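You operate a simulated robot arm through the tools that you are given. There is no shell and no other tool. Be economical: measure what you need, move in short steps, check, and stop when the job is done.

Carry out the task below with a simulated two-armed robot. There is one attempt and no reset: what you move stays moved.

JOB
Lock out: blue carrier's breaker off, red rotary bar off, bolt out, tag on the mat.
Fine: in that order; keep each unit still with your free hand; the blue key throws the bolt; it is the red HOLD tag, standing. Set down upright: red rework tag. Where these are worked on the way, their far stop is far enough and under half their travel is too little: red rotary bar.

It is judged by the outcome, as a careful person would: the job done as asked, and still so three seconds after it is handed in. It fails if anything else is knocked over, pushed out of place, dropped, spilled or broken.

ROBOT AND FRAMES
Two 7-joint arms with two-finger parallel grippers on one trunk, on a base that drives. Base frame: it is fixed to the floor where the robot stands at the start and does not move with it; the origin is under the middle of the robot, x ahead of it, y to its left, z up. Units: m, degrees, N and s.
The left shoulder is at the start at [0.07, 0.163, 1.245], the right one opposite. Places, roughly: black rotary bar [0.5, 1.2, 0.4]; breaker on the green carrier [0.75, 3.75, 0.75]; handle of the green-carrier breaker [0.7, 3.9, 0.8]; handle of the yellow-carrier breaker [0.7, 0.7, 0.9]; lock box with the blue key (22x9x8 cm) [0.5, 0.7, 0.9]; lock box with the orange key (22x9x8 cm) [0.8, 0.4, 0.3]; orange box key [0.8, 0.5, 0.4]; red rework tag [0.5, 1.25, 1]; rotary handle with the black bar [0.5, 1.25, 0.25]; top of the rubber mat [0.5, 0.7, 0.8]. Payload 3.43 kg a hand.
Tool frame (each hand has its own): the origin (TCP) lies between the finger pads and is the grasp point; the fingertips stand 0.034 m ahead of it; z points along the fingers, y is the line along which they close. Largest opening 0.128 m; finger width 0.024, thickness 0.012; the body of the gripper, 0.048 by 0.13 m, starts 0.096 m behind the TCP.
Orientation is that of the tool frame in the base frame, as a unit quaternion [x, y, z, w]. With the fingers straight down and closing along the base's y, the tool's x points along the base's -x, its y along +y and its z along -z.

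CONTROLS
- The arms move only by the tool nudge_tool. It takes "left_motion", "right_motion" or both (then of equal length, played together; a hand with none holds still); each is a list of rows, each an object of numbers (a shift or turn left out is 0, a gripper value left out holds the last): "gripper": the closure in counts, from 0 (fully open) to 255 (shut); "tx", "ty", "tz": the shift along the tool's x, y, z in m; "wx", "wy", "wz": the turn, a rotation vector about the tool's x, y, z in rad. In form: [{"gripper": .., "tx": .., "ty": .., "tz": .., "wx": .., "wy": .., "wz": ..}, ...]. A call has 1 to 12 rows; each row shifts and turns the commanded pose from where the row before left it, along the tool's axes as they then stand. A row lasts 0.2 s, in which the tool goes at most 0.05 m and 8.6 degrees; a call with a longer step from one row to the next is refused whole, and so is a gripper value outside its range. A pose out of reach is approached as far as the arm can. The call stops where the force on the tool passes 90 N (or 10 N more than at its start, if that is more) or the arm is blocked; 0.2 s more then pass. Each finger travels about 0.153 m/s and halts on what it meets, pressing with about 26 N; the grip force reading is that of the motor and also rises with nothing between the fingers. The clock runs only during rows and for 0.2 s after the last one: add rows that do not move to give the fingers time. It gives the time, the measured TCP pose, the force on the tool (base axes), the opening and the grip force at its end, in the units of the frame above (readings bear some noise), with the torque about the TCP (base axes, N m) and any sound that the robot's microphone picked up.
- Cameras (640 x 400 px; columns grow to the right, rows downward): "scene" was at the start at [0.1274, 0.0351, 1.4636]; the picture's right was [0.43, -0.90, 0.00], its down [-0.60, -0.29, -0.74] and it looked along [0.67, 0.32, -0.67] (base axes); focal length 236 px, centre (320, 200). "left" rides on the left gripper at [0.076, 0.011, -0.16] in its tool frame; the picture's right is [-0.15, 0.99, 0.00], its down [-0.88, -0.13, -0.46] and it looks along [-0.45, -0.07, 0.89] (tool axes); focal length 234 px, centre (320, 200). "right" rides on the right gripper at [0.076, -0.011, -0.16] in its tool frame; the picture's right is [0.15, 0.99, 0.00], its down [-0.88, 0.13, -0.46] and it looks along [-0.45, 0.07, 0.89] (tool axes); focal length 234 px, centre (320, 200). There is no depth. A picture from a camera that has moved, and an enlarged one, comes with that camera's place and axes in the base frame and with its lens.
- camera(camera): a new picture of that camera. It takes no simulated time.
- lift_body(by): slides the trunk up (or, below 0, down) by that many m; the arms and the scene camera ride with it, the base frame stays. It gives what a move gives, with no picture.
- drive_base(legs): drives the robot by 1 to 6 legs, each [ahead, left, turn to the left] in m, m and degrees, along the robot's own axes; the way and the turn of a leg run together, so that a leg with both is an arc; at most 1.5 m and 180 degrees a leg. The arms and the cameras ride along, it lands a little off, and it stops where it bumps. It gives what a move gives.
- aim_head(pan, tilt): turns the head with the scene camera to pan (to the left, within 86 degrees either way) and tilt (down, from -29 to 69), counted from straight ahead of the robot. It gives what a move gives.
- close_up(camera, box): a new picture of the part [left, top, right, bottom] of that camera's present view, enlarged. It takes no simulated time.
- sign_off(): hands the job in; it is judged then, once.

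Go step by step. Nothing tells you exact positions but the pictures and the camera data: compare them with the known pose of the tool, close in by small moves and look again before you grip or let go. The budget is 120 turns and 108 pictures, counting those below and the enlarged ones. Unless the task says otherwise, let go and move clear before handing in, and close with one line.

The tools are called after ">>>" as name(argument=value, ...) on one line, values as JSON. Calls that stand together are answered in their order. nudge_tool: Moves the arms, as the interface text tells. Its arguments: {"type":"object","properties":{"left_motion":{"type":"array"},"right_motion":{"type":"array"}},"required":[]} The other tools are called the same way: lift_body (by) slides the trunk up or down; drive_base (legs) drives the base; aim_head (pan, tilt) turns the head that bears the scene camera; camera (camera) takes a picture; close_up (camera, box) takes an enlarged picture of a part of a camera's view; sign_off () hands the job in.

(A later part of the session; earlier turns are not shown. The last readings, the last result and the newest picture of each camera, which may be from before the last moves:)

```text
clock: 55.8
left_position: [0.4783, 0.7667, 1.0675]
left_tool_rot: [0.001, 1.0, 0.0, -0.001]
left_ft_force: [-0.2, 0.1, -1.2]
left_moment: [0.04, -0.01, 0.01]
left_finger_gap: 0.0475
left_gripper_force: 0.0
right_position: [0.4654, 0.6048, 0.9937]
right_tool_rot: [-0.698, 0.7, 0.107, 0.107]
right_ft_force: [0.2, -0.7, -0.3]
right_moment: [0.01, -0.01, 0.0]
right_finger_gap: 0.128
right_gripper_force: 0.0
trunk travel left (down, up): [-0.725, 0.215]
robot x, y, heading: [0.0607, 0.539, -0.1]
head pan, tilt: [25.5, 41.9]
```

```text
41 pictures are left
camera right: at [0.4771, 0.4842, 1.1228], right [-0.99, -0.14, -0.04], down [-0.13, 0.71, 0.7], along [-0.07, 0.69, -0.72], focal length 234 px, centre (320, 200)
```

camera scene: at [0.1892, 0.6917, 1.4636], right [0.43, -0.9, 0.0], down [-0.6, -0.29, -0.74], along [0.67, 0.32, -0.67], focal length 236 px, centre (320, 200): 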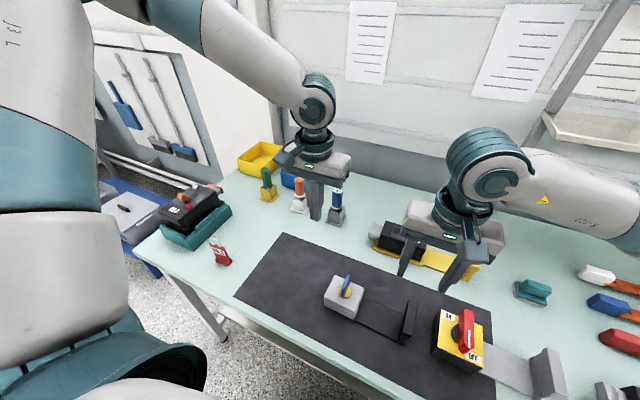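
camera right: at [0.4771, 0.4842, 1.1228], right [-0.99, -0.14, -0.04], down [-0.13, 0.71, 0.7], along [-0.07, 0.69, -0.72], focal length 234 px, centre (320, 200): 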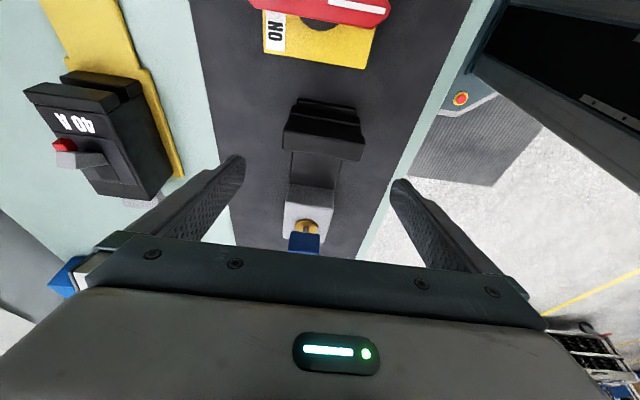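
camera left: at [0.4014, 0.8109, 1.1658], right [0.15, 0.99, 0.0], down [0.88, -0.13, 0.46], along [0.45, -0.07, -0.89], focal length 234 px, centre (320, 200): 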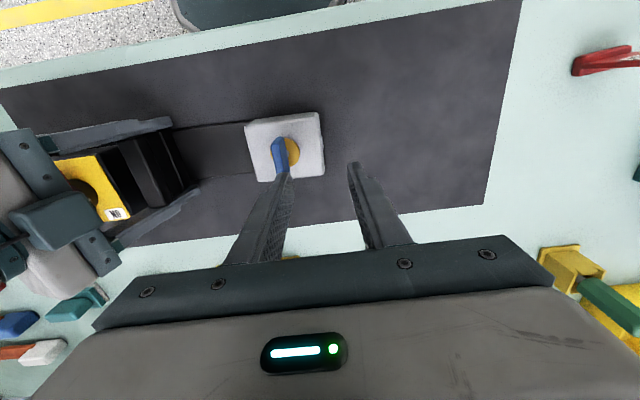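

The left arm now reaches over the key with room to spare. I'll lower the right hand to the same grip and close.

>>> nudge_tool(right_motion=[{"tx": 0.0072, "tz": 0.0245}, {"tx": 0.0072, "tz": 0.0245}, {"tx": 0.0072, "tz": 0.0245}, {"tx": 0.0072, "tz": 0.0243}, {}, {"gripper": 120}, {"gripper": 255}, {}, {}])

>>> nudge_tool(left_motion=[{"tx": 0.003, "ty": -0.004, "tz": 0.03}, {"tx": 0.0, "tz": 0.03}, {"tz": 0.02}, {}])

>>> camera(camera="left")

>>> close_up(camera="scene", box=[320, 280, 480, 380])

```text
clock: 57.8
left_position: [0.4773, 0.7677, 1.0669]
left_tool_rot: [0.0, 1.0, 0.0, -0.001]
left_ft_force: [-0.1, -0.2, 0.6]
left_moment: [-0.01, -0.01, -0.02]
left_finger_gap: 0.0476
left_gripper_force: 0.0
right_position: [0.465, 0.6067, 0.8914]
right_tool_rot: [-0.699, 0.7, 0.105, 0.106]
right_ft_force: [0.1, 0.1, -0.5]
right_moment: [0.07, -0.13, -0.07]
right_finger_gap: 0.0803
right_gripper_force: 25.4
trunk travel left (down, up): [-0.725, 0.215]
robot x, y, heading: [0.0608, 0.5379, -0.1]
head pan, tilt: [25.5, 41.9]
```

```text
clock: 58.8
left_position: [0.4738, 0.7636, 0.9852]
left_tool_rot: [0.0, 1.0, 0.0, 0.0]
left_ft_force: [0.6, 0.0, -0.8]
left_moment: [0.0, 0.01, -0.03]
left_finger_gap: 0.0477
left_gripper_force: 0.0
right_position: [0.4658, 0.6068, 0.8916]
right_tool_rot: [-0.698, 0.7, 0.105, 0.106]
right_ft_force: [0.3, 0.2, -0.1]
right_moment: [0.0, -0.12, -0.07]
right_finger_gap: 0.0802
right_gripper_force: 25.7
trunk travel left (down, up): [-0.725, 0.215]
robot x, y, heading: [0.0634, 0.5352, -0.3]
head pan, tilt: [25.5, 41.9]
```

```text
40 pictures are left
camera left: at [0.3982, 0.7755, 1.1461], right [0.15, 0.99, 0.0], down [0.88, -0.13, 0.46], along [0.45, -0.07, -0.89], focal length 234 px, centre (320, 200)
```

left: 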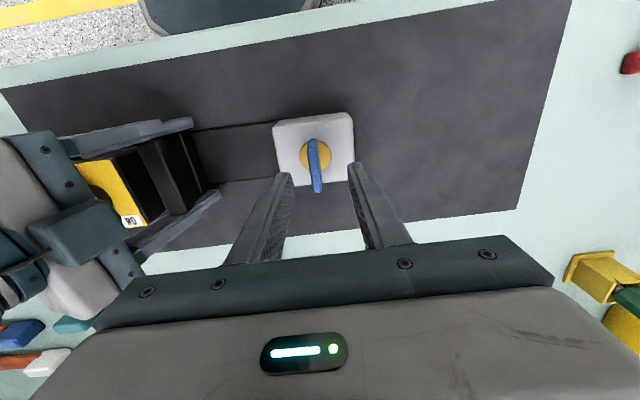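

```text
4.00 times, centred on (400, 330) of scene
camera zoom: at [0.1889, 0.5718, 1.4635], right [0.43, -0.9, 0.0], down [-0.6, -0.29, -0.74], along [0.67, 0.32, -0.67], focal length 944 px, centre (0, -320)
```

zoom: 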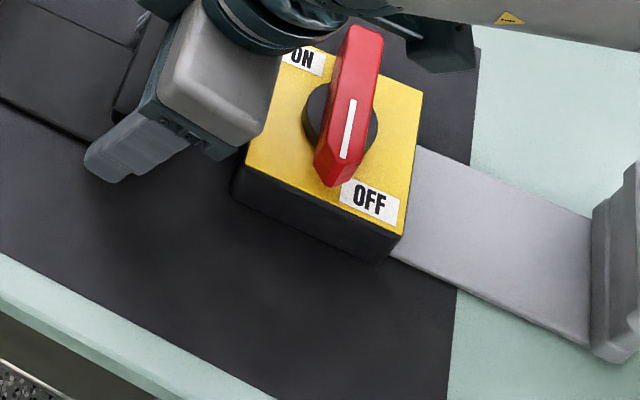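

The bow sits between the fingers, at [0.470, 0.760]. I'll lower 4 cm and close on it.

>>> nudge_tool(left_motion=[{"tx": 0.004, "ty": -0.0036, "tz": 0.014}, {"tz": 0.014}, {"tz": 0.01}, {}])

>>> close_up(camera="left", box=[220, 90, 420, 215])

>>> aim_head(pan=35, tilt=45)

>>> camera(camera="scene")

```text
clock: 59.8
left_position: [0.4701, 0.7602, 0.9484]
left_tool_rot: [0.0, 1.0, 0.001, 0.0]
left_ft_force: [0.2, 0.0, 0.2]
left_moment: [0.02, 0.0, 0.02]
left_finger_gap: 0.0477
left_gripper_force: 0.1
right_position: [0.4659, 0.6064, 0.8912]
right_tool_rot: [-0.698, 0.7, 0.105, 0.106]
right_ft_force: [-1.3, 0.3, 0.8]
right_moment: [-0.1, -0.09, -0.01]
right_finger_gap: 0.0802
right_gripper_force: 26.1
trunk travel left (down, up): [-0.725, 0.215]
robot x, y, heading: [0.0581, 0.5358, -0.1]
head pan, tilt: [25.5, 41.9]
```

```text
3.20 times, centred on (320, 152) of left
camera zoom: at [0.3946, 0.7718, 1.1079], right [0.15, 0.99, 0.0], down [0.88, -0.13, 0.46], along [0.45, -0.07, -0.89], focal length 749 px, centre (320, 352)
```

zoom: 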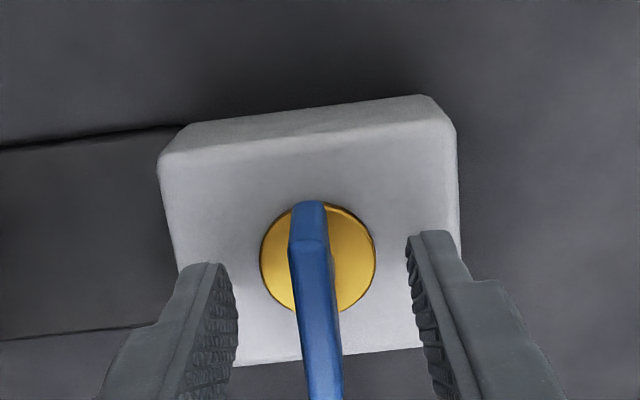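

```text
clock: 60.5
left_position: [0.471, 0.76, 0.9482]
left_tool_rot: [0.0, 1.0, 0.0, 0.0]
left_ft_force: [0.6, 0.5, 0.4]
left_moment: [-0.02, 0.0, 0.0]
left_finger_gap: 0.0475
left_gripper_force: 0.0
right_position: [0.465, 0.6059, 0.8914]
right_tool_rot: [-0.699, 0.699, 0.106, 0.106]
right_ft_force: [-0.1, -0.9, -0.6]
right_moment: [-0.15, -0.14, 0.02]
right_finger_gap: 0.0802
right_gripper_force: 26.1
trunk travel left (down, up): [-0.725, 0.215]
robot x, y, heading: [0.0582, 0.5386, -0.1]
head pan, tilt: [35.0, 45.0]
```

```text
37 pictures are left
camera scene: at [0.1802, 0.5824, 1.4592], right [0.57, -0.82, 0.0], down [-0.58, -0.4, -0.71], along [0.58, 0.4, -0.71], focal length 236 px, centre (320, 200)
```

scene: 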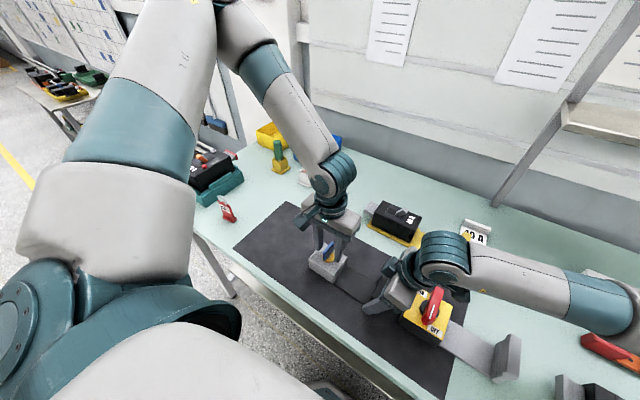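

Good position; the key axis (brass) is at [0.474, 0.759]. I'll centre, lower slightly and close on the bow.

>>> nudge_tool(left_motion=[{"tx": -0.0035, "ty": -0.001, "tz": 0.008}, {"gripper": 255}, {}, {}])

>>> close_up(camera="scene", box=[260, 200, 420, 300])

```text
clock: 61.5
left_position: [0.4726, 0.7589, 0.9395]
left_tool_rot: [0.0, 1.0, 0.0, 0.0]
left_ft_force: [-1.1, 5.0, 0.5]
left_moment: [0.06, -0.21, -0.57]
left_finger_gap: 0.0087
left_gripper_force: 26.1
right_position: [0.4655, 0.6058, 0.8926]
right_tool_rot: [-0.699, 0.699, 0.106, 0.106]
right_ft_force: [1.9, -4.8, -0.6]
right_moment: [0.09, 0.16, 0.23]
right_finger_gap: 0.0801
right_gripper_force: 25.8
trunk travel left (down, up): [-0.725, 0.215]
robot x, y, heading: [0.0623, 0.5379, -0.2]
head pan, tilt: [35.0, 45.0]
```

```text
4.00 times, centred on (340, 250) of scene
camera zoom: at [0.1804, 0.5825, 1.4591], right [0.57, -0.82, 0.0], down [-0.58, -0.4, -0.71], along [0.58, 0.4, -0.71], focal length 944 px, centre (240, 0)
```

zoom: 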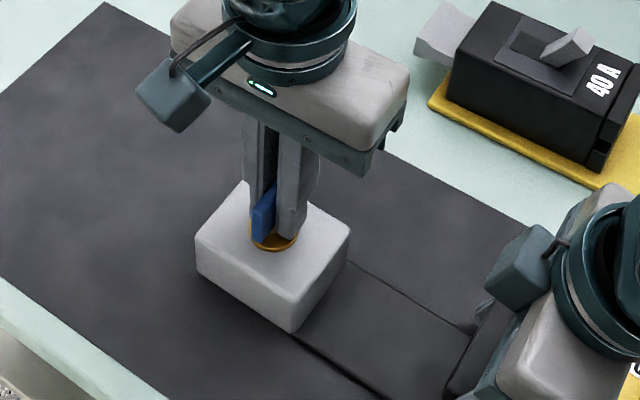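

The bow is gripped. The torque suggests it resists counter-clockwise, so I'll try clockwise (tool +wz) by 16° and watch.

>>> nudge_tool(left_motion=[{"wz": 0.09}, {"wz": 0.1}, {"wz": 0.1}, {}])

>>> close_up(camera="scene", box=[260, 200, 420, 300])

```text
clock: 62.5
left_position: [0.474, 0.7583, 0.9391]
left_tool_rot: [0.145, 0.989, -0.001, -0.001]
left_ft_force: [-4.1, -8.4, -0.9]
left_moment: [0.29, 0.1, 0.02]
left_finger_gap: 0.0088
left_gripper_force: 26.6
right_position: [0.4666, 0.6075, 0.892]
right_tool_rot: [-0.698, 0.7, 0.107, 0.106]
right_ft_force: [5.2, 8.5, -0.1]
right_moment: [-0.76, 0.04, -0.7]
right_finger_gap: 0.0802
right_gripper_force: 25.8
trunk travel left (down, up): [-0.725, 0.215]
robot x, y, heading: [0.0614, 0.5373, -0.1]
head pan, tilt: [35.0, 45.0]
```

```text
4.00 times, centred on (340, 250) of scene
camera zoom: at [0.1804, 0.5826, 1.4591], right [0.57, -0.82, 0.0], down [-0.58, -0.4, -0.71], along [0.58, 0.4, -0.71], focal length 944 px, centre (240, 0)
```

zoom: 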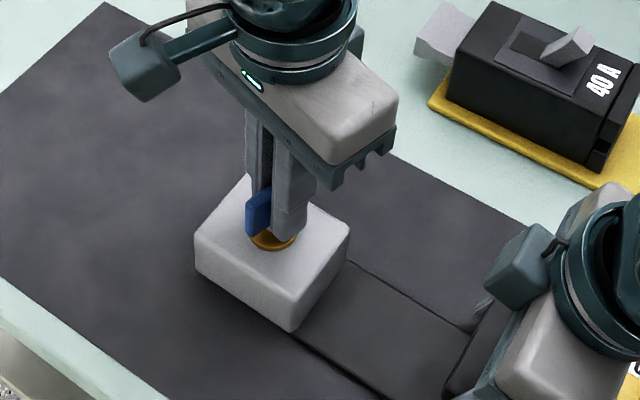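

Clockwise turns freely and the box hasn't moved. Continuing.

>>> nudge_tool(left_motion=[{"wz": 0.12}, {"wz": 0.12}, {"wz": 0.12}, {"wz": 0.12}, {}])

>>> close_up(camera="scene", box=[260, 200, 420, 300])

```text
clock: 63.7
left_position: [0.4745, 0.7593, 0.9405]
left_tool_rot: [0.376, 0.927, -0.001, 0.0]
left_ft_force: [-3.8, -21.5, -4.8]
left_moment: [-0.33, -0.04, 0.1]
left_finger_gap: 0.0091
left_gripper_force: 26.0
right_position: [0.4649, 0.6066, 0.8933]
right_tool_rot: [-0.698, 0.7, 0.106, 0.107]
right_ft_force: [3.4, 21.6, 4.0]
right_moment: [0.0, 0.14, -0.38]
right_finger_gap: 0.0802
right_gripper_force: 25.8
trunk travel left (down, up): [-0.725, 0.215]
robot x, y, heading: [0.0631, 0.5397, -0.3]
head pan, tilt: [35.0, 45.0]
```

```text
4.00 times, centred on (340, 250) of scene
camera zoom: at [0.1804, 0.5826, 1.4591], right [0.57, -0.82, 0.0], down [-0.58, -0.4, -0.71], along [0.58, 0.4, -0.71], focal length 944 px, centre (240, 0)
```

zoom: 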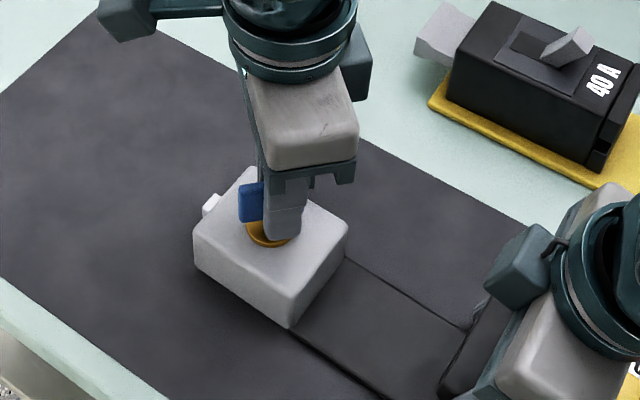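

The white bolt is emerging on the +y side. I'll ease the side load slightly and finish the turn.

>>> nudge_tool(left_motion=[{"wz": 0.12, "tx": -0.002, "ty": -0.002}, {"wz": 0.13}, {"wz": 0.13}, {"wz": 0.13}, {"wz": 0.13}, {"wz": 0.13}, {}])

>>> close_up(camera="scene", box=[260, 200, 420, 300])

```text
clock: 65.3
left_position: [0.4737, 0.756, 0.9396]
left_tool_rot: [0.696, 0.718, 0.0, -0.001]
left_ft_force: [-8.5, 1.7, 0.3]
left_moment: [-0.56, 0.19, 0.03]
left_finger_gap: 0.0087
left_gripper_force: 25.9
right_position: [0.4663, 0.6063, 0.8914]
right_tool_rot: [-0.698, 0.7, 0.105, 0.105]
right_ft_force: [9.0, -1.4, -1.8]
right_moment: [-0.02, 0.05, -1.28]
right_finger_gap: 0.0806
right_gripper_force: 26.2
trunk travel left (down, up): [-0.725, 0.215]
robot x, y, heading: [0.0613, 0.5374, -0.2]
head pan, tilt: [35.0, 45.0]
```

```text
4.00 times, centred on (340, 250) of scene
camera zoom: at [0.1803, 0.5826, 1.4592], right [0.57, -0.82, 0.0], down [-0.58, -0.4, -0.71], along [0.58, 0.4, -0.71], focal length 944 px, centre (240, 0)
```

zoom: 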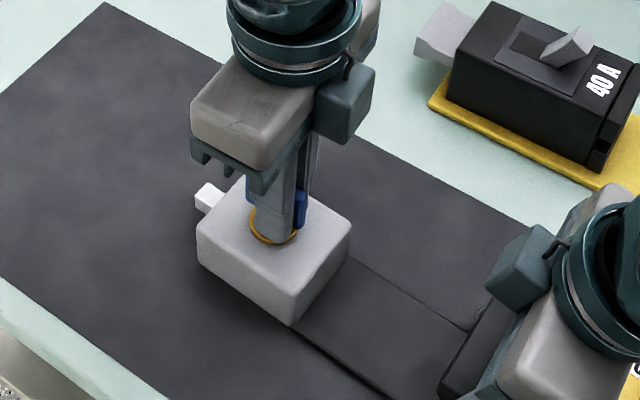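

The bolt is well out. I'll turn slightly more to find the stop.

>>> nudge_tool(left_motion=[{"wz": 0.06, "ty": -0.002}, {"wz": 0.06}, {}])

>>> close_up(camera="scene", box=[260, 200, 420, 300])

```text
clock: 66.1
left_position: [0.4727, 0.7561, 0.9407]
left_tool_rot: [0.738, 0.675, 0.001, 0.0]
left_ft_force: [-0.3, 10.6, 2.5]
left_moment: [-0.18, 0.22, 0.63]
left_finger_gap: 0.009
left_gripper_force: 26.1
right_position: [0.465, 0.6047, 0.891]
right_tool_rot: [-0.699, 0.7, 0.106, 0.104]
right_ft_force: [3.4, -10.2, -1.5]
right_moment: [-0.37, -0.42, -0.82]
right_finger_gap: 0.0803
right_gripper_force: 25.6
trunk travel left (down, up): [-0.725, 0.215]
robot x, y, heading: [0.0614, 0.5384, -0.1]
head pan, tilt: [35.0, 45.0]
```

```text
4.00 times, centred on (340, 250) of scene
camera zoom: at [0.1802, 0.5825, 1.4592], right [0.57, -0.82, 0.0], down [-0.58, -0.4, -0.71], along [0.58, 0.4, -0.71], focal length 944 px, centre (240, 0)
```

zoom: 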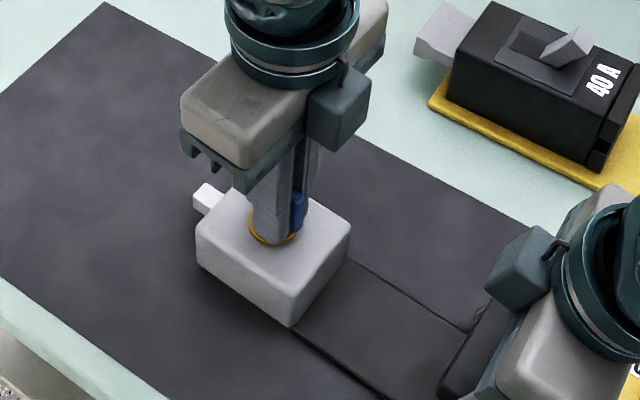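

The stop is reached (torque up, bolt fully out). I'll open and raise the left hand, then the right.

>>> nudge_tool(left_motion=[{"wz": -0.05}, {"gripper": 160}, {}, {"tz": -0.03}, {"tz": -0.04}, {"tz": -0.04}, {"tz": -0.04}, {}, {}, {}, {}], right_motion=[{}, {}, {}, {}, {}, {}, {"gripper": 0}, {}, {"tx": -0.01, "tz": -0.032}, {"tx": -0.013, "tz": -0.042}, {"tx": -0.013, "tz": -0.042}])

>>> camera(camera="scene")

>>> close_up(camera="scene", box=[260, 200, 460, 325])

```text
clock: 68.5
left_position: [0.4722, 0.7566, 1.0911]
left_tool_rot: [0.721, 0.693, 0.0, 0.001]
left_ft_force: [0.5, 0.0, 0.1]
left_moment: [-0.02, 0.0, 0.0]
left_finger_gap: 0.0475
left_gripper_force: 0.1
right_position: [0.4644, 0.6064, 1.0134]
right_tool_rot: [-0.699, 0.699, 0.107, 0.107]
right_ft_force: [0.0, -0.5, -0.2]
right_moment: [0.02, 0.02, 0.04]
right_finger_gap: 0.1279
right_gripper_force: 0.0
trunk travel left (down, up): [-0.725, 0.215]
robot x, y, heading: [0.0594, 0.5364, -0.1]
head pan, tilt: [35.0, 45.0]
```

```text
31 pictures are left
camera scene: at [0.1799, 0.5828, 1.4591], right [0.57, -0.82, 0.0], down [-0.58, -0.4, -0.71], along [0.58, 0.4, -0.71], focal length 236 px, centre (320, 200)
```

scene: 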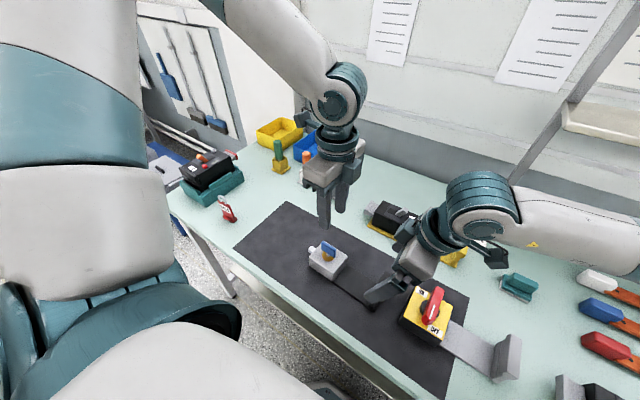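

```text
3.20 times, centred on (360, 262) of scene
camera zoom: at [0.1799, 0.5828, 1.4591], right [0.57, -0.82, 0.0], down [-0.58, -0.4, -0.71], along [0.58, 0.4, -0.71], focal length 755 px, centre (192, 0)
```

zoom: 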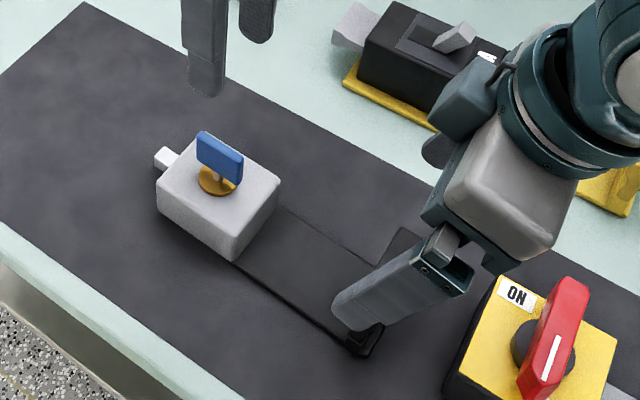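

The bolt is out and all units are in place. Next is the red HOLD tag: I'll raise and straighten the hands, then drive left.

>>> nudge_tool(left_motion=[{"wz": -0.1463}, {"wz": -0.1463}, {"wz": -0.1463}, {"wz": -0.1463}, {"wz": -0.1463}, {"wz": -0.1463}, {"wz": -0.1463}, {"wz": -0.1463}, {"wz": -0.1463}, {"wz": -0.1463}, {"wz": -0.1463}], right_motion=[{"tx": -0.01, "tz": -0.035}, {"tx": -0.01, "tz": -0.035}, {"tx": -0.01, "tz": -0.035}, {"wy": 0.1}, {"wy": 0.1}, {"wy": 0.1}, {"gripper": 200}, {}, {}, {}, {}])

>>> drive_base(legs=[[0.0, 0.43, 0.0]])

>>> camera(camera="scene")

>>> camera(camera="left")

```text
clock: 70.9
left_position: [0.4722, 0.756, 1.0905]
left_tool_rot: [-0.001, 1.0, 0.0, 0.0]
left_ft_force: [-0.4, 0.3, 0.8]
left_moment: [-0.03, 0.03, 0.04]
left_finger_gap: 0.0479
left_gripper_force: 0.0
right_position: [0.4653, 0.6035, 1.1217]
right_tool_rot: [-0.707, 0.708, 0.001, 0.001]
right_ft_force: [0.3, 0.9, -0.1]
right_moment: [0.01, 0.0, 0.03]
right_finger_gap: 0.0275
right_gripper_force: 0.0
trunk travel left (down, up): [-0.725, 0.215]
robot x, y, heading: [0.0601, 0.5371, 0.2]
head pan, tilt: [35.0, 45.0]
```

```text
clock: 73.5
left_position: [0.472, 1.1891, 1.0903]
left_tool_rot: [-0.002, 1.0, 0.0, 0.0]
left_ft_force: [0.4, 0.0, -0.3]
left_moment: [0.0, -0.01, 0.02]
left_finger_gap: 0.0478
left_gripper_force: 0.0
right_position: [0.4648, 1.0361, 1.1226]
right_tool_rot: [0.708, -0.706, -0.001, -0.001]
right_ft_force: [-0.1, -1.1, 0.4]
right_moment: [0.0, 0.02, 0.0]
right_finger_gap: 0.0277
right_gripper_force: 0.0
trunk travel left (down, up): [-0.725, 0.215]
robot x, y, heading: [0.0601, 0.9663, -0.0]
head pan, tilt: [35.0, 45.0]
```

```text
29 pictures are left
camera scene: at [0.1795, 1.0144, 1.4592], right [0.58, -0.82, 0.0], down [-0.58, -0.41, -0.71], along [0.58, 0.41, -0.71], focal length 236 px, centre (320, 200)
```

scene: 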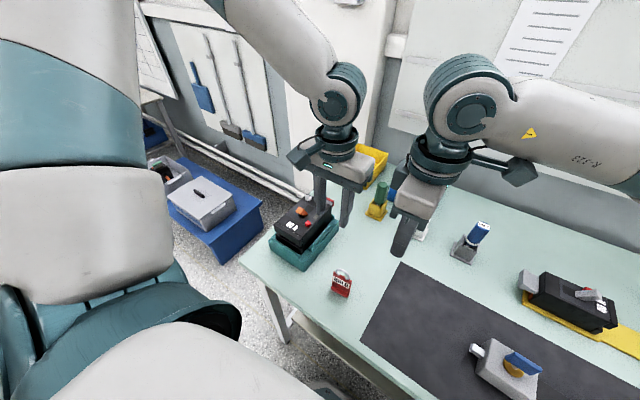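

```text
28 pictures are left
camera left: at [0.3949, 1.201, 1.2507], right [0.14, 0.99, 0.0], down [0.88, -0.13, 0.46], along [0.45, -0.06, -0.89], focal length 234 px, centre (320, 200)
```

left: 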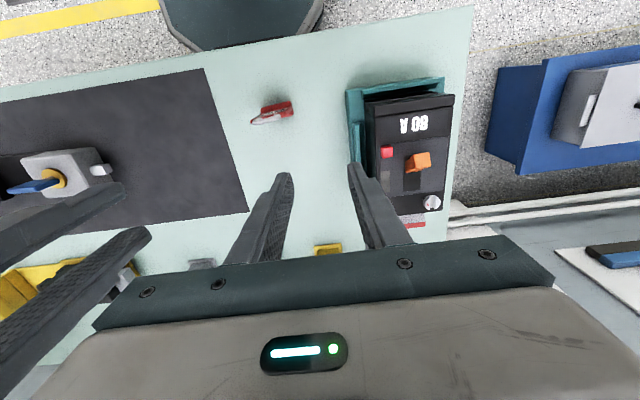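

The red tag stands near the teal breaker. I'll enlarge it in both cameras.

>>> close_up(camera="scene", box=[300, 250, 380, 300])

>>> close_up(camera="left", box=[220, 80, 320, 142])

```text
8.00 times, centred on (340, 275) of scene
camera zoom: at [0.1795, 1.0144, 1.4592], right [0.58, -0.82, 0.0], down [-0.58, -0.41, -0.71], along [0.58, 0.41, -0.71], focal length 1888 px, centre (160, -400)
```

zoom: 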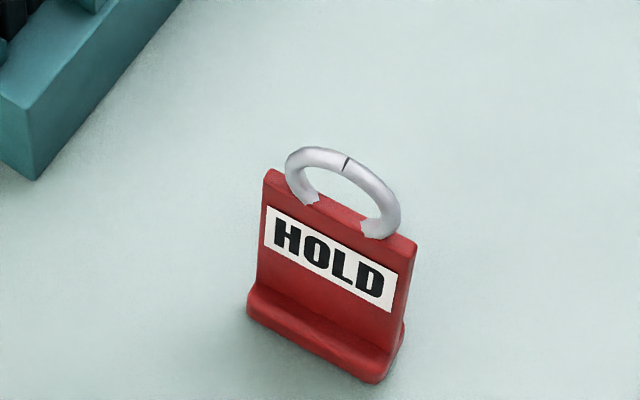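

```text
6.40 times, centred on (270, 111) of left
camera zoom: at [0.3949, 1.201, 1.2507], right [0.14, 0.99, 0.0], down [0.88, -0.13, 0.46], along [0.45, -0.06, -0.89], focal length 1499 px, centre (640, 770)
```

zoom: 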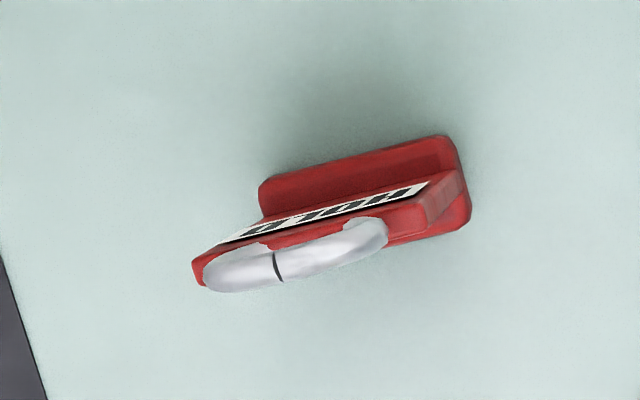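

The tag stands at about [0.435, 1.128], with its plate nearly across y (yaw ~7.5°). I'll shift the robot 9 cm right to keep the left arm in its good range, and yaw the hand −82° so it closes on the plate's thickness.

>>> drive_base(legs=[[0.0, -0.09, 0.0]])

>>> nudge_tool(left_motion=[{"wz": 0.144, "gripper": 140}, {"wz": 0.144}, {"wz": 0.144}, {"wz": 0.144}, {"wz": 0.144}, {"wz": 0.144}, {"wz": 0.144}, {"wz": 0.144}, {"wz": 0.144}, {"wz": 0.144}, {}])

```text
clock: 74.6
left_position: [0.4713, 1.1017, 1.0909]
left_tool_rot: [-0.001, 1.0, 0.001, 0.0]
left_ft_force: [0.1, -0.1, 1.0]
left_moment: [-0.01, 0.01, -0.03]
left_finger_gap: 0.0474
left_gripper_force: 0.1
right_position: [0.4664, 0.9495, 1.1233]
right_tool_rot: [0.709, -0.706, 0.0, -0.001]
right_ft_force: [0.7, 0.5, 0.0]
right_moment: [0.01, 0.03, 0.01]
right_finger_gap: 0.0275
right_gripper_force: 0.0
trunk travel left (down, up): [-0.725, 0.215]
robot x, y, heading: [0.0628, 0.8796, -0.1]
head pan, tilt: [35.0, 45.0]
```

```text
clock: 77.0
left_position: [0.4717, 1.1007, 1.09]
left_tool_rot: [0.659, 0.752, 0.0, -0.001]
left_ft_force: [-0.6, -0.1, -0.1]
left_moment: [0.0, 0.01, 0.0]
left_finger_gap: 0.0579
left_gripper_force: 0.0
right_position: [0.4644, 0.948, 1.1234]
right_tool_rot: [0.708, -0.706, -0.001, -0.001]
right_ft_force: [0.6, -0.3, 0.1]
right_moment: [0.01, -0.02, 0.01]
right_finger_gap: 0.0276
right_gripper_force: 0.1
trunk travel left (down, up): [-0.725, 0.215]
robot x, y, heading: [0.0572, 0.8804, 0.2]
head pan, tilt: [35.0, 45.0]
```

Next I'll go above the tag and look.

>>> nudge_tool(left_motion=[{"tx": 0.0112, "ty": -0.011, "tz": 0.03}, {"tx": 0.0112, "ty": -0.011, "tz": 0.03}, {"tx": 0.0112, "ty": -0.011, "tz": 0.02}, {}])

>>> camera(camera="left")

>>> close_up(camera="scene", box=[240, 180, 400, 280])

```text
clock: 78.0
left_position: [0.4409, 1.1293, 1.0103]
left_tool_rot: [0.658, 0.753, -0.001, -0.001]
left_ft_force: [0.0, 0.6, 0.1]
left_moment: [-0.01, 0.01, -0.01]
left_finger_gap: 0.0577
left_gripper_force: 0.1
left hand out of reach, approached as far as the arm can: row 3
right_position: [0.465, 0.949, 1.1212]
right_tool_rot: [0.707, -0.707, -0.001, 0.0]
right_ft_force: [-0.1, 0.0, -0.6]
right_moment: [-0.01, -0.02, -0.03]
right_finger_gap: 0.0275
right_gripper_force: 0.1
trunk travel left (down, up): [-0.725, 0.215]
robot x, y, heading: [0.0621, 0.882, 0.4]
head pan, tilt: [35.0, 45.0]
```

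```text
25 pictures are left
camera left: at [0.4432, 1.2073, 1.1698], right [1.0, -0.01, 0.0], down [-0.01, -0.89, 0.46], along [-0.01, -0.46, -0.89], focal length 234 px, centre (320, 200)
```

left: 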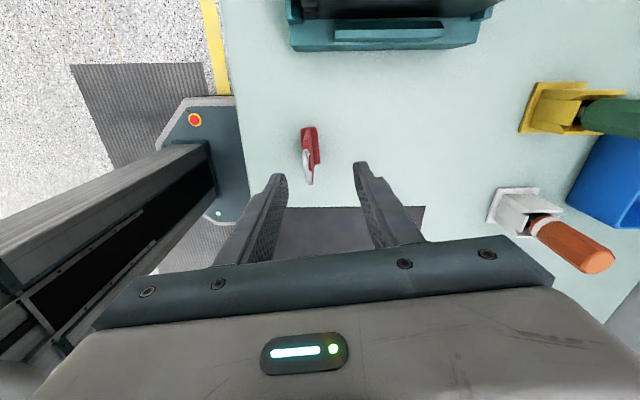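

```text
4.00 times, centred on (320, 230) of scene
camera zoom: at [0.1796, 0.9259, 1.4592], right [0.58, -0.82, 0.0], down [-0.58, -0.41, -0.71], along [0.58, 0.41, -0.71], focal length 944 px, centre (320, 80)
```

zoom: 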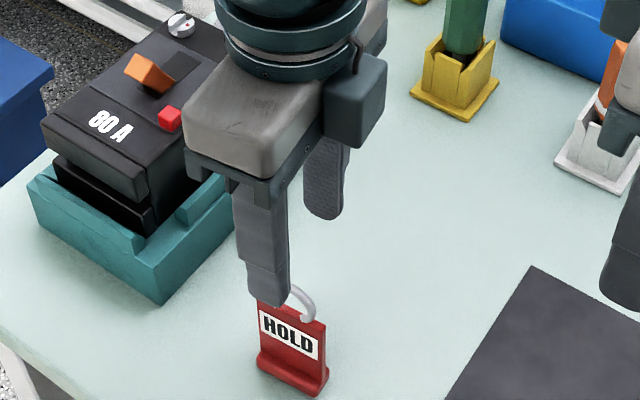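

The arm's limit here is toward its own body, so I'll back the robot off by 5 cm and reposition over the tag.

>>> drive_base(legs=[[-0.05, 0.0, 0.0]])

>>> nudge_tool(left_motion=[{"ty": 0.02}, {"ty": 0.018}, {"tx": -0.003, "ty": 0.001, "tz": 0.02}, {}])

>>> camera(camera="left")

```text
clock: 78.9
left_position: [0.3971, 1.1289, 1.0072]
left_tool_rot: [0.658, 0.753, -0.002, -0.002]
left_ft_force: [0.6, -0.4, -0.3]
left_moment: [-0.02, 0.03, -0.03]
left_finger_gap: 0.0577
left_gripper_force: 0.1
right_position: [0.4213, 0.9493, 1.1224]
right_tool_rot: [0.708, -0.706, -0.001, 0.001]
right_ft_force: [0.8, 0.6, 0.4]
right_moment: [0.0, 0.03, 0.02]
right_finger_gap: 0.0276
right_gripper_force: 0.0
trunk travel left (down, up): [-0.725, 0.215]
robot x, y, heading: [0.0122, 0.8797, 0.2]
head pan, tilt: [35.0, 45.0]
```

```text
clock: 79.9
left_position: [0.4327, 1.1316, 0.9896]
left_tool_rot: [0.658, 0.753, -0.001, -0.001]
left_ft_force: [-1.0, -0.1, 0.0]
left_moment: [0.02, 0.04, -0.04]
left_finger_gap: 0.0578
left_gripper_force: 0.1
right_position: [0.4178, 0.9486, 1.1212]
right_tool_rot: [0.708, -0.706, -0.001, 0.001]
right_ft_force: [0.7, 0.2, 0.0]
right_moment: [-0.04, -0.02, -0.02]
right_finger_gap: 0.0276
right_gripper_force: 0.0
trunk travel left (down, up): [-0.725, 0.215]
robot x, y, heading: [0.0093, 0.8811, 0.4]
head pan, tilt: [35.0, 45.0]
```

```text
23 pictures are left
camera left: at [0.4346, 1.2086, 1.149], right [1.0, -0.01, 0.0], down [-0.01, -0.89, 0.46], along [-0.01, -0.46, -0.89], focal length 234 px, centre (320, 200)
```

left: 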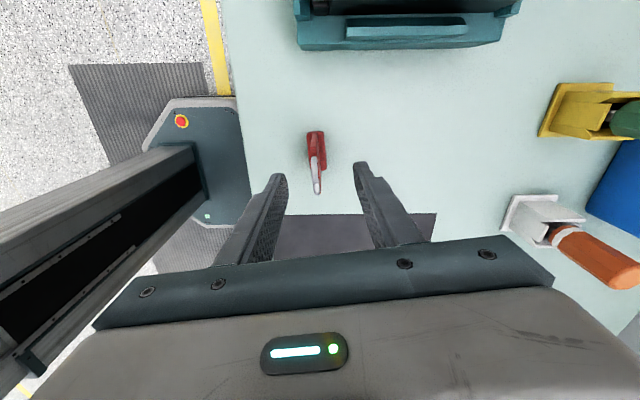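

The tag is nearly centred between the fingers. I'll lower 6 cm and look again.

>>> nudge_tool(left_motion=[{"tx": -0.006, "ty": -0.003, "tz": 0.02}, {"tz": 0.02}, {"tz": 0.02}, {}])

>>> camera(camera="left")

>>> close_up(camera="scene", box=[280, 190, 400, 265])

```text
clock: 80.9
left_position: [0.4307, 1.1255, 0.93]
left_tool_rot: [0.658, 0.753, 0.0, -0.001]
left_ft_force: [1.0, 0.5, 0.0]
left_moment: [0.0, 0.01, 0.01]
left_finger_gap: 0.0578
left_gripper_force: 0.0
right_position: [0.4175, 0.9484, 1.1223]
right_tool_rot: [0.708, -0.706, -0.001, -0.001]
right_ft_force: [-0.7, 0.1, 0.7]
right_moment: [-0.03, 0.02, 0.0]
right_finger_gap: 0.0274
right_gripper_force: 0.0
trunk travel left (down, up): [-0.725, 0.215]
robot x, y, heading: [0.0148, 0.8795, 0.1]
head pan, tilt: [35.0, 45.0]
```

```text
22 pictures are left
camera left: at [0.4318, 1.2024, 1.0896], right [1.0, -0.01, 0.0], down [-0.01, -0.89, 0.46], along [-0.01, -0.46, -0.89], focal length 234 px, centre (320, 200)
```

left: 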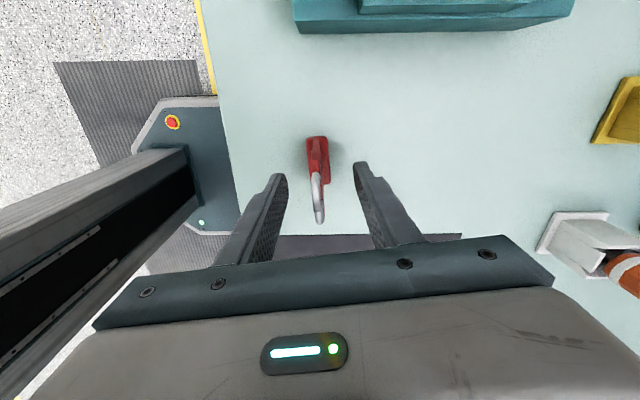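

```text
5.33 times, centred on (340, 228) of scene
camera zoom: at [0.1311, 0.9257, 1.4592], right [0.58, -0.82, 0.0], down [-0.58, -0.41, -0.71], along [0.58, 0.41, -0.71], focal length 1259 px, centre (213, 53)
```

zoom: 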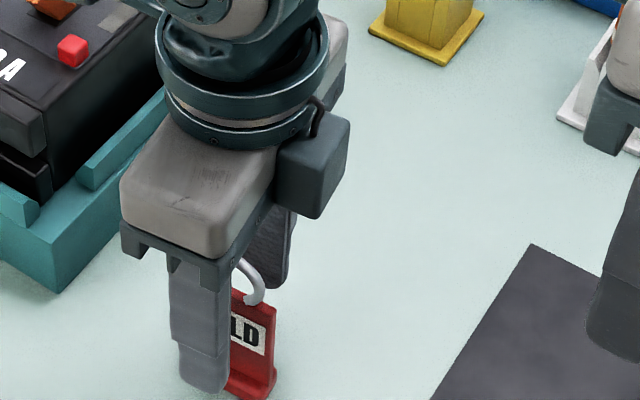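

The plate lies squarely between the fingers in x and well inside its width in y. I'll lower to z ≈ 0.89 and close.

>>> nudge_tool(left_motion=[{"tx": -0.002, "ty": -0.002, "tz": 0.02}, {"tz": 0.02}, {}, {"gripper": 255}, {}, {}])

>>> camera(camera="left")

>>> close_up(camera="scene", box=[280, 190, 400, 265])

```text
clock: 82.3
left_position: [0.4288, 1.1228, 0.889]
left_tool_rot: [0.658, 0.753, 0.0, -0.001]
left_ft_force: [0.7, -0.2, 0.1]
left_moment: [-0.05, -0.01, 0.0]
left_finger_gap: 0.0208
left_gripper_force: 25.7
right_position: [0.4168, 0.9479, 1.1215]
right_tool_rot: [0.708, -0.707, -0.001, 0.0]
right_ft_force: [0.3, 0.2, -0.4]
right_moment: [0.01, 0.03, 0.0]
right_finger_gap: 0.0275
right_gripper_force: 0.0
trunk travel left (down, up): [-0.725, 0.215]
robot x, y, heading: [0.012, 0.8828, 0.1]
head pan, tilt: [35.0, 45.0]
```

```text
20 pictures are left
camera left: at [0.4298, 1.2008, 1.0496], right [1.0, -0.01, 0.0], down [-0.01, -0.89, 0.46], along [-0.01, -0.46, -0.89], focal length 234 px, centre (320, 200)
```

left: 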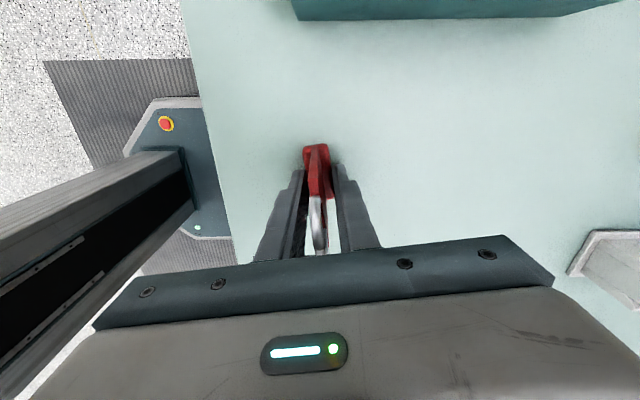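

```text
5.33 times, centred on (340, 228) of scene
camera zoom: at [0.1312, 0.9258, 1.4592], right [0.58, -0.82, 0.0], down [-0.58, -0.41, -0.71], along [0.58, 0.41, -0.71], focal length 1259 px, centre (213, 53)
```

zoom: 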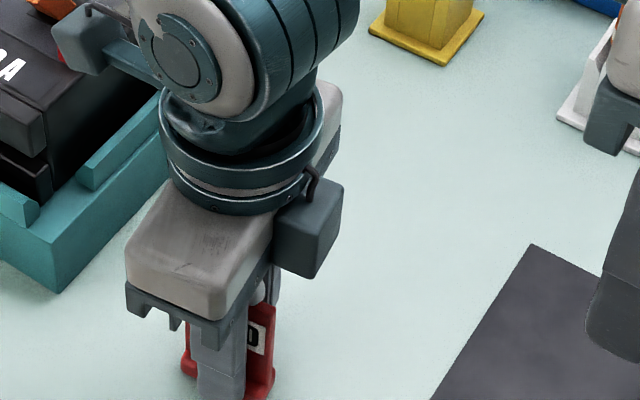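

The tag is gripped across its plate. I'll lift straight up 10 cm, then drive right to bring it over the free end of the mat.

>>> nudge_tool(left_motion=[{"tz": -0.02}, {"tz": -0.03}, {"tz": -0.03}, {"tz": -0.03}, {}])

>>> close_up(camera="scene", box=[260, 150, 420, 250])

>>> drive_base(legs=[[0.0, -0.18, 0.0]])

>>> camera(camera="scene")

```text
clock: 83.5
left_position: [0.4283, 1.1238, 1.0005]
left_tool_rot: [0.658, 0.753, 0.0, 0.0]
left_ft_force: [0.2, -0.5, -0.1]
left_moment: [0.05, 0.03, -0.01]
left_finger_gap: 0.0211
left_gripper_force: 25.7
right_position: [0.4175, 0.9488, 1.1215]
right_tool_rot: [0.707, -0.707, -0.001, 0.001]
right_ft_force: [0.3, 0.9, 0.0]
right_moment: [0.0, 0.0, 0.01]
right_finger_gap: 0.0276
right_gripper_force: 0.1
trunk travel left (down, up): [-0.725, 0.215]
robot x, y, heading: [0.0133, 0.8786, 0.4]
head pan, tilt: [35.0, 45.0]
```

```text
4.00 times, centred on (340, 200) of scene
camera zoom: at [0.132, 0.9261, 1.4591], right [0.58, -0.82, 0.0], down [-0.58, -0.41, -0.71], along [0.58, 0.41, -0.71], focal length 944 px, centre (240, 200)
```

zoom: 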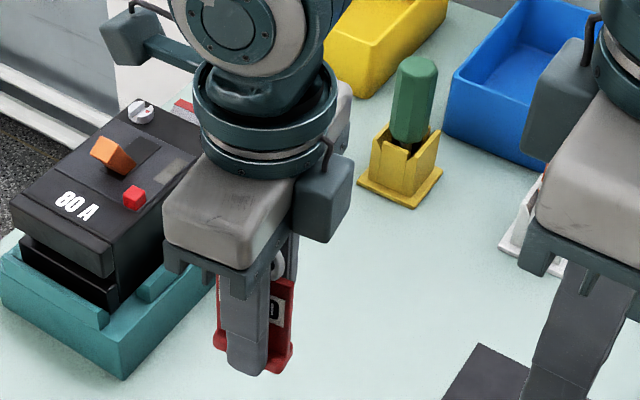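

```text
clock: 85.0
left_position: [0.4296, 0.9463, 0.999]
left_tool_rot: [0.658, 0.753, -0.001, 0.0]
left_ft_force: [0.5, 0.3, -0.3]
left_moment: [0.02, 0.0, 0.01]
left_finger_gap: 0.0208
left_gripper_force: 25.9
right_position: [0.4176, 0.7709, 1.1221]
right_tool_rot: [0.708, -0.706, 0.0, 0.0]
right_ft_force: [0.0, 0.2, -0.2]
right_moment: [-0.02, 0.01, 0.0]
right_finger_gap: 0.0278
right_gripper_force: 0.1
trunk travel left (down, up): [-0.725, 0.215]
robot x, y, heading: [0.0185, 0.6991, 0.3]
head pan, tilt: [35.0, 45.0]
```

```text
17 pictures are left
camera scene: at [0.1316, 0.7486, 1.4591], right [0.58, -0.82, 0.0], down [-0.58, -0.41, -0.71], along [0.58, 0.41, -0.71], focal length 236 px, centre (320, 200)
```

scene: 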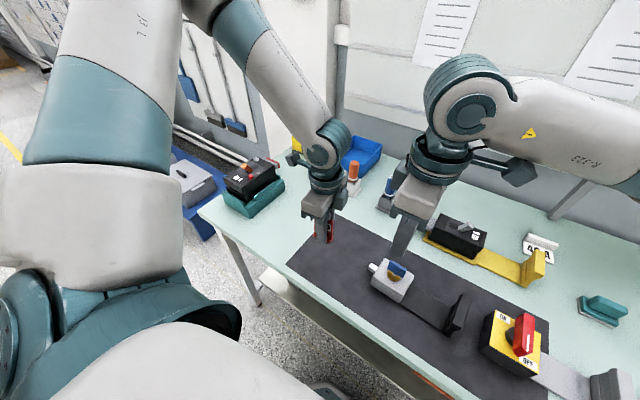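

The tag is above the free end of the mat. I'll shift 3.5 cm forward, lower to just above the mat, and look.

>>> nudge_tool(left_motion=[{"ty": 0.018}, {"ty": 0.017}, {"tz": 0.03}, {"tz": 0.03}, {"tz": 0.03}, {}])

>>> close_up(camera="scene", box=[270, 190, 430, 290])

```text
clock: 86.4
left_position: [0.4644, 0.95, 0.91]
left_tool_rot: [0.658, 0.753, 0.0, -0.001]
left_ft_force: [-0.6, 0.0, -0.4]
left_moment: [0.03, -0.01, 0.01]
left_finger_gap: 0.0208
left_gripper_force: 26.3
right_position: [0.4168, 0.7699, 1.1225]
right_tool_rot: [0.708, -0.706, -0.001, -0.001]
right_ft_force: [0.6, -0.1, 0.3]
right_moment: [-0.01, -0.02, 0.02]
right_finger_gap: 0.0275
right_gripper_force: 0.0
trunk travel left (down, up): [-0.725, 0.215]
robot x, y, heading: [0.0152, 0.7029, 0.2]
head pan, tilt: [35.0, 45.0]
```

```text
4.00 times, centred on (350, 240) of scene
camera zoom: at [0.1311, 0.7468, 1.4592], right [0.58, -0.82, 0.0], down [-0.58, -0.41, -0.71], along [0.58, 0.41, -0.71], focal length 944 px, centre (200, 40)
```

zoom: 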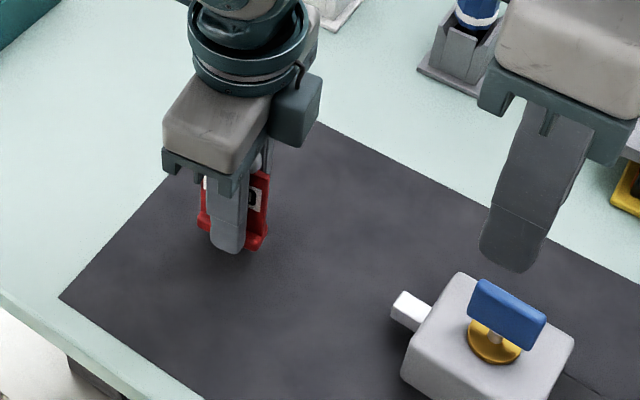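

Well clear of everything. I'll lower in small steps, watching the force.

>>> nudge_tool(left_motion=[{"tz": 0.008}, {"tz": 0.004}, {}])

>>> nudge_tool(left_motion=[{"tz": 0.003}, {}])

>>> nudge_tool(left_motion=[{"tz": 0.002}, {}])

```text
clock: 87.2
left_position: [0.4628, 0.9502, 0.8986]
left_tool_rot: [0.658, 0.753, -0.001, -0.001]
left_ft_force: [0.0, 0.0, 0.6]
left_moment: [0.03, 0.02, 0.01]
left_finger_gap: 0.0212
left_gripper_force: 26.2
right_position: [0.417, 0.77, 1.1222]
right_tool_rot: [0.708, -0.706, 0.0, -0.001]
right_ft_force: [-0.4, 0.4, 0.1]
right_moment: [0.03, -0.01, 0.02]
right_finger_gap: 0.0276
right_gripper_force: 0.0
trunk travel left (down, up): [-0.725, 0.215]
robot x, y, heading: [0.0149, 0.7008, 0.4]
head pan, tilt: [35.0, 45.0]
```

```text
clock: 87.8
left_position: [0.4641, 0.9477, 0.8955]
left_tool_rot: [0.658, 0.753, 0.0, -0.001]
left_ft_force: [0.7, 0.4, -0.4]
left_moment: [0.03, 0.01, 0.0]
left_finger_gap: 0.0208
left_gripper_force: 25.8
right_position: [0.4175, 0.7693, 1.1232]
right_tool_rot: [0.708, -0.706, -0.001, 0.0]
right_ft_force: [-0.3, 1.1, 0.4]
right_moment: [0.01, -0.03, 0.04]
right_finger_gap: 0.0276
right_gripper_force: 0.0
trunk travel left (down, up): [-0.725, 0.215]
robot x, y, heading: [0.0154, 0.7013, 0.0]
head pan, tilt: [35.0, 45.0]
```

```text
clock: 88.4
left_position: [0.4648, 0.9509, 0.8922]
left_tool_rot: [0.658, 0.753, -0.001, -0.001]
left_ft_force: [0.3, -1.2, 0.4]
left_moment: [0.0, -0.02, 0.0]
left_finger_gap: 0.0205
left_gripper_force: 25.7
right_position: [0.4177, 0.7698, 1.1227]
right_tool_rot: [0.708, -0.706, -0.001, 0.0]
right_ft_force: [0.0, 0.8, 0.6]
right_moment: [0.04, 0.04, -0.01]
right_finger_gap: 0.0276
right_gripper_force: 0.1
trunk travel left (down, up): [-0.725, 0.215]
robot x, y, heading: [0.0155, 0.7002, 0.0]
head pan, tilt: [35.0, 45.0]
```

Not yet touching. Continuing in 1.5 mm steps.

>>> nudge_tool(left_motion=[{"tz": 0.0015}, {}])

>>> nudge_tool(left_motion=[{"tz": 0.0015}, {}])

>>> close_up(camera="scene", box=[300, 205, 380, 255])

```text
clock: 89.0
left_position: [0.4649, 0.9506, 0.8912]
left_tool_rot: [0.658, 0.753, -0.001, 0.0]
left_ft_force: [-0.2, -1.2, 0.2]
left_moment: [-0.02, -0.02, -0.02]
left_finger_gap: 0.0209
left_gripper_force: 25.9
right_position: [0.417, 0.7703, 1.1226]
right_tool_rot: [0.708, -0.706, -0.001, -0.001]
right_ft_force: [-0.1, 1.2, -0.7]
right_moment: [0.01, -0.04, -0.01]
right_finger_gap: 0.0276
right_gripper_force: 0.1
trunk travel left (down, up): [-0.725, 0.215]
robot x, y, heading: [0.0131, 0.7027, 0.3]
head pan, tilt: [35.0, 45.0]
```

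```text
clock: 89.6
left_position: [0.4643, 0.95, 0.8893]
left_tool_rot: [0.658, 0.753, 0.0, -0.001]
left_ft_force: [0.5, -0.1, 0.3]
left_moment: [0.02, -0.04, 0.04]
left_finger_gap: 0.0208
left_gripper_force: 26.6
right_position: [0.4174, 0.7695, 1.122]
right_tool_rot: [0.708, -0.706, -0.001, -0.001]
right_ft_force: [-0.5, 0.2, 0.3]
right_moment: [0.03, 0.01, 0.02]
right_finger_gap: 0.0278
right_gripper_force: 0.2
trunk travel left (down, up): [-0.725, 0.215]
robot x, y, heading: [0.014, 0.6975, 0.3]
head pan, tilt: [35.0, 45.0]
```

```text
8.00 times, centred on (340, 230) of scene
camera zoom: at [0.1316, 0.747, 1.4592], right [0.58, -0.82, 0.0], down [-0.58, -0.41, -0.71], along [0.58, 0.41, -0.71], focal length 1888 px, centre (160, -40)
```

zoom: 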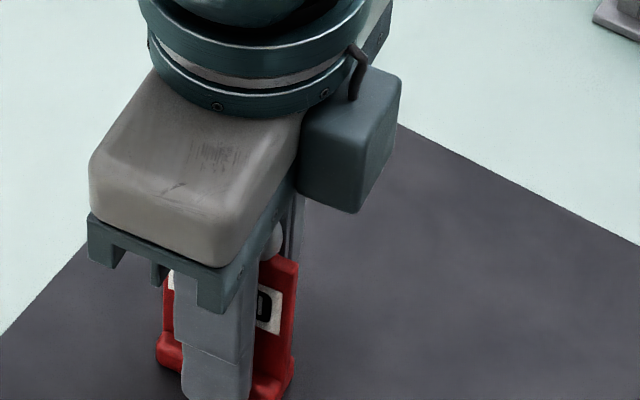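

Still no contact force, so I'll keep stepping down.

>>> nudge_tool(left_motion=[{"tz": 0.0015}, {}])

>>> nudge_tool(left_motion=[{"tz": 0.0015}, {}])

```text
clock: 90.2
left_position: [0.4632, 0.949, 0.8897]
left_tool_rot: [0.658, 0.753, 0.0, 0.0]
left_ft_force: [1.1, 2.9, 13.1]
left_moment: [-0.12, -0.07, -0.01]
left_finger_gap: 0.0212
left_gripper_force: 26.4
right_position: [0.417, 0.769, 1.1228]
right_tool_rot: [0.708, -0.706, -0.001, 0.0]
right_ft_force: [0.1, -0.1, 0.6]
right_moment: [0.0, 0.03, -0.01]
right_finger_gap: 0.0279
right_gripper_force: 0.0
trunk travel left (down, up): [-0.725, 0.215]
robot x, y, heading: [0.0146, 0.6992, 0.2]
head pan, tilt: [35.0, 45.0]
```

```text
clock: 90.8
left_position: [0.4634, 0.9489, 0.8877]
left_tool_rot: [0.659, 0.753, 0.0, 0.0]
left_ft_force: [1.8, 4.3, 22.6]
left_moment: [0.1, -0.11, -0.02]
left_finger_gap: 0.0213
left_gripper_force: 25.9
right_position: [0.4162, 0.7695, 1.1228]
right_tool_rot: [0.708, -0.706, -0.001, 0.0]
right_ft_force: [1.0, 0.8, -0.3]
right_moment: [0.0, -0.04, 0.02]
right_finger_gap: 0.0277
right_gripper_force: 0.1
trunk travel left (down, up): [-0.725, 0.215]
robot x, y, heading: [0.0103, 0.7017, 0.3]
head pan, tilt: [35.0, 45.0]
```

Contact: 22 N down, so the tag stands on the mat. I'll ease up 2 mm, open, and raise the hand.

>>> nudge_tool(left_motion=[{"tz": -0.002}, {"gripper": 210}, {"gripper": 140}, {}, {"tz": -0.02}, {"tz": -0.04}, {"tz": -0.045}, {"tz": -0.045}, {}])

>>> camera(camera="scene")

>>> close_up(camera="scene", box=[280, 200, 440, 300])

```text
clock: 92.8
left_position: [0.4646, 0.9476, 1.039]
left_tool_rot: [0.658, 0.753, -0.002, -0.002]
left_ft_force: [0.1, -0.4, -0.6]
left_moment: [0.04, 0.05, 0.02]
left_finger_gap: 0.0581
left_gripper_force: 0.1
right_position: [0.4175, 0.7696, 1.1218]
right_tool_rot: [0.709, -0.706, -0.001, 0.0]
right_ft_force: [-0.2, -0.1, -0.1]
right_moment: [-0.03, 0.03, 0.0]
right_finger_gap: 0.0276
right_gripper_force: 0.0
trunk travel left (down, up): [-0.725, 0.215]
robot x, y, heading: [0.0136, 0.7012, 0.0]
head pan, tilt: [35.0, 45.0]
```

```text
14 pictures are left
camera scene: at [0.1326, 0.747, 1.4591], right [0.58, -0.82, 0.0], down [-0.58, -0.41, -0.71], along [0.58, 0.41, -0.71], focal length 236 px, centre (320, 200)
```

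scene: 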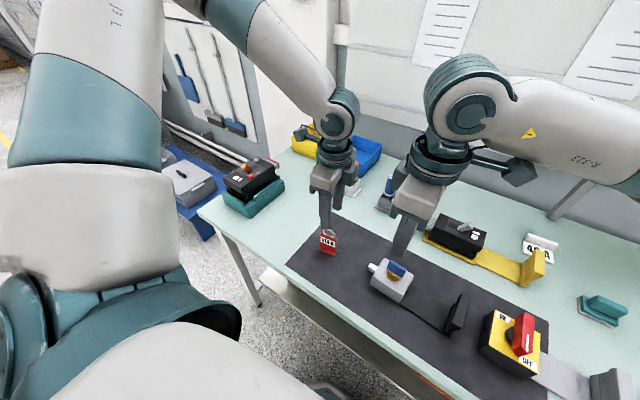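

```text
4.00 times, centred on (360, 250) of scene
camera zoom: at [0.1326, 0.747, 1.4591], right [0.58, -0.82, 0.0], down [-0.58, -0.41, -0.71], along [0.58, 0.41, -0.71], focal length 944 px, centre (160, 0)
```

zoom: 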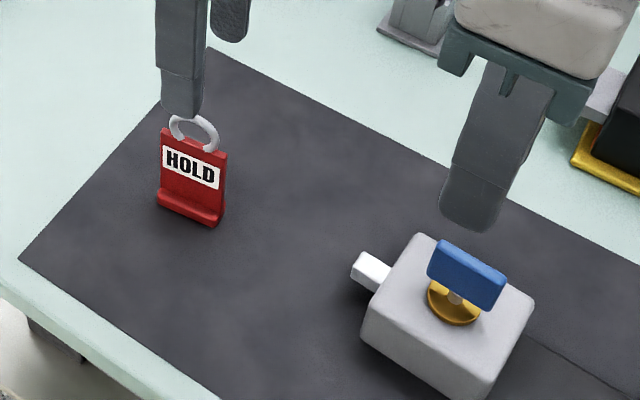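

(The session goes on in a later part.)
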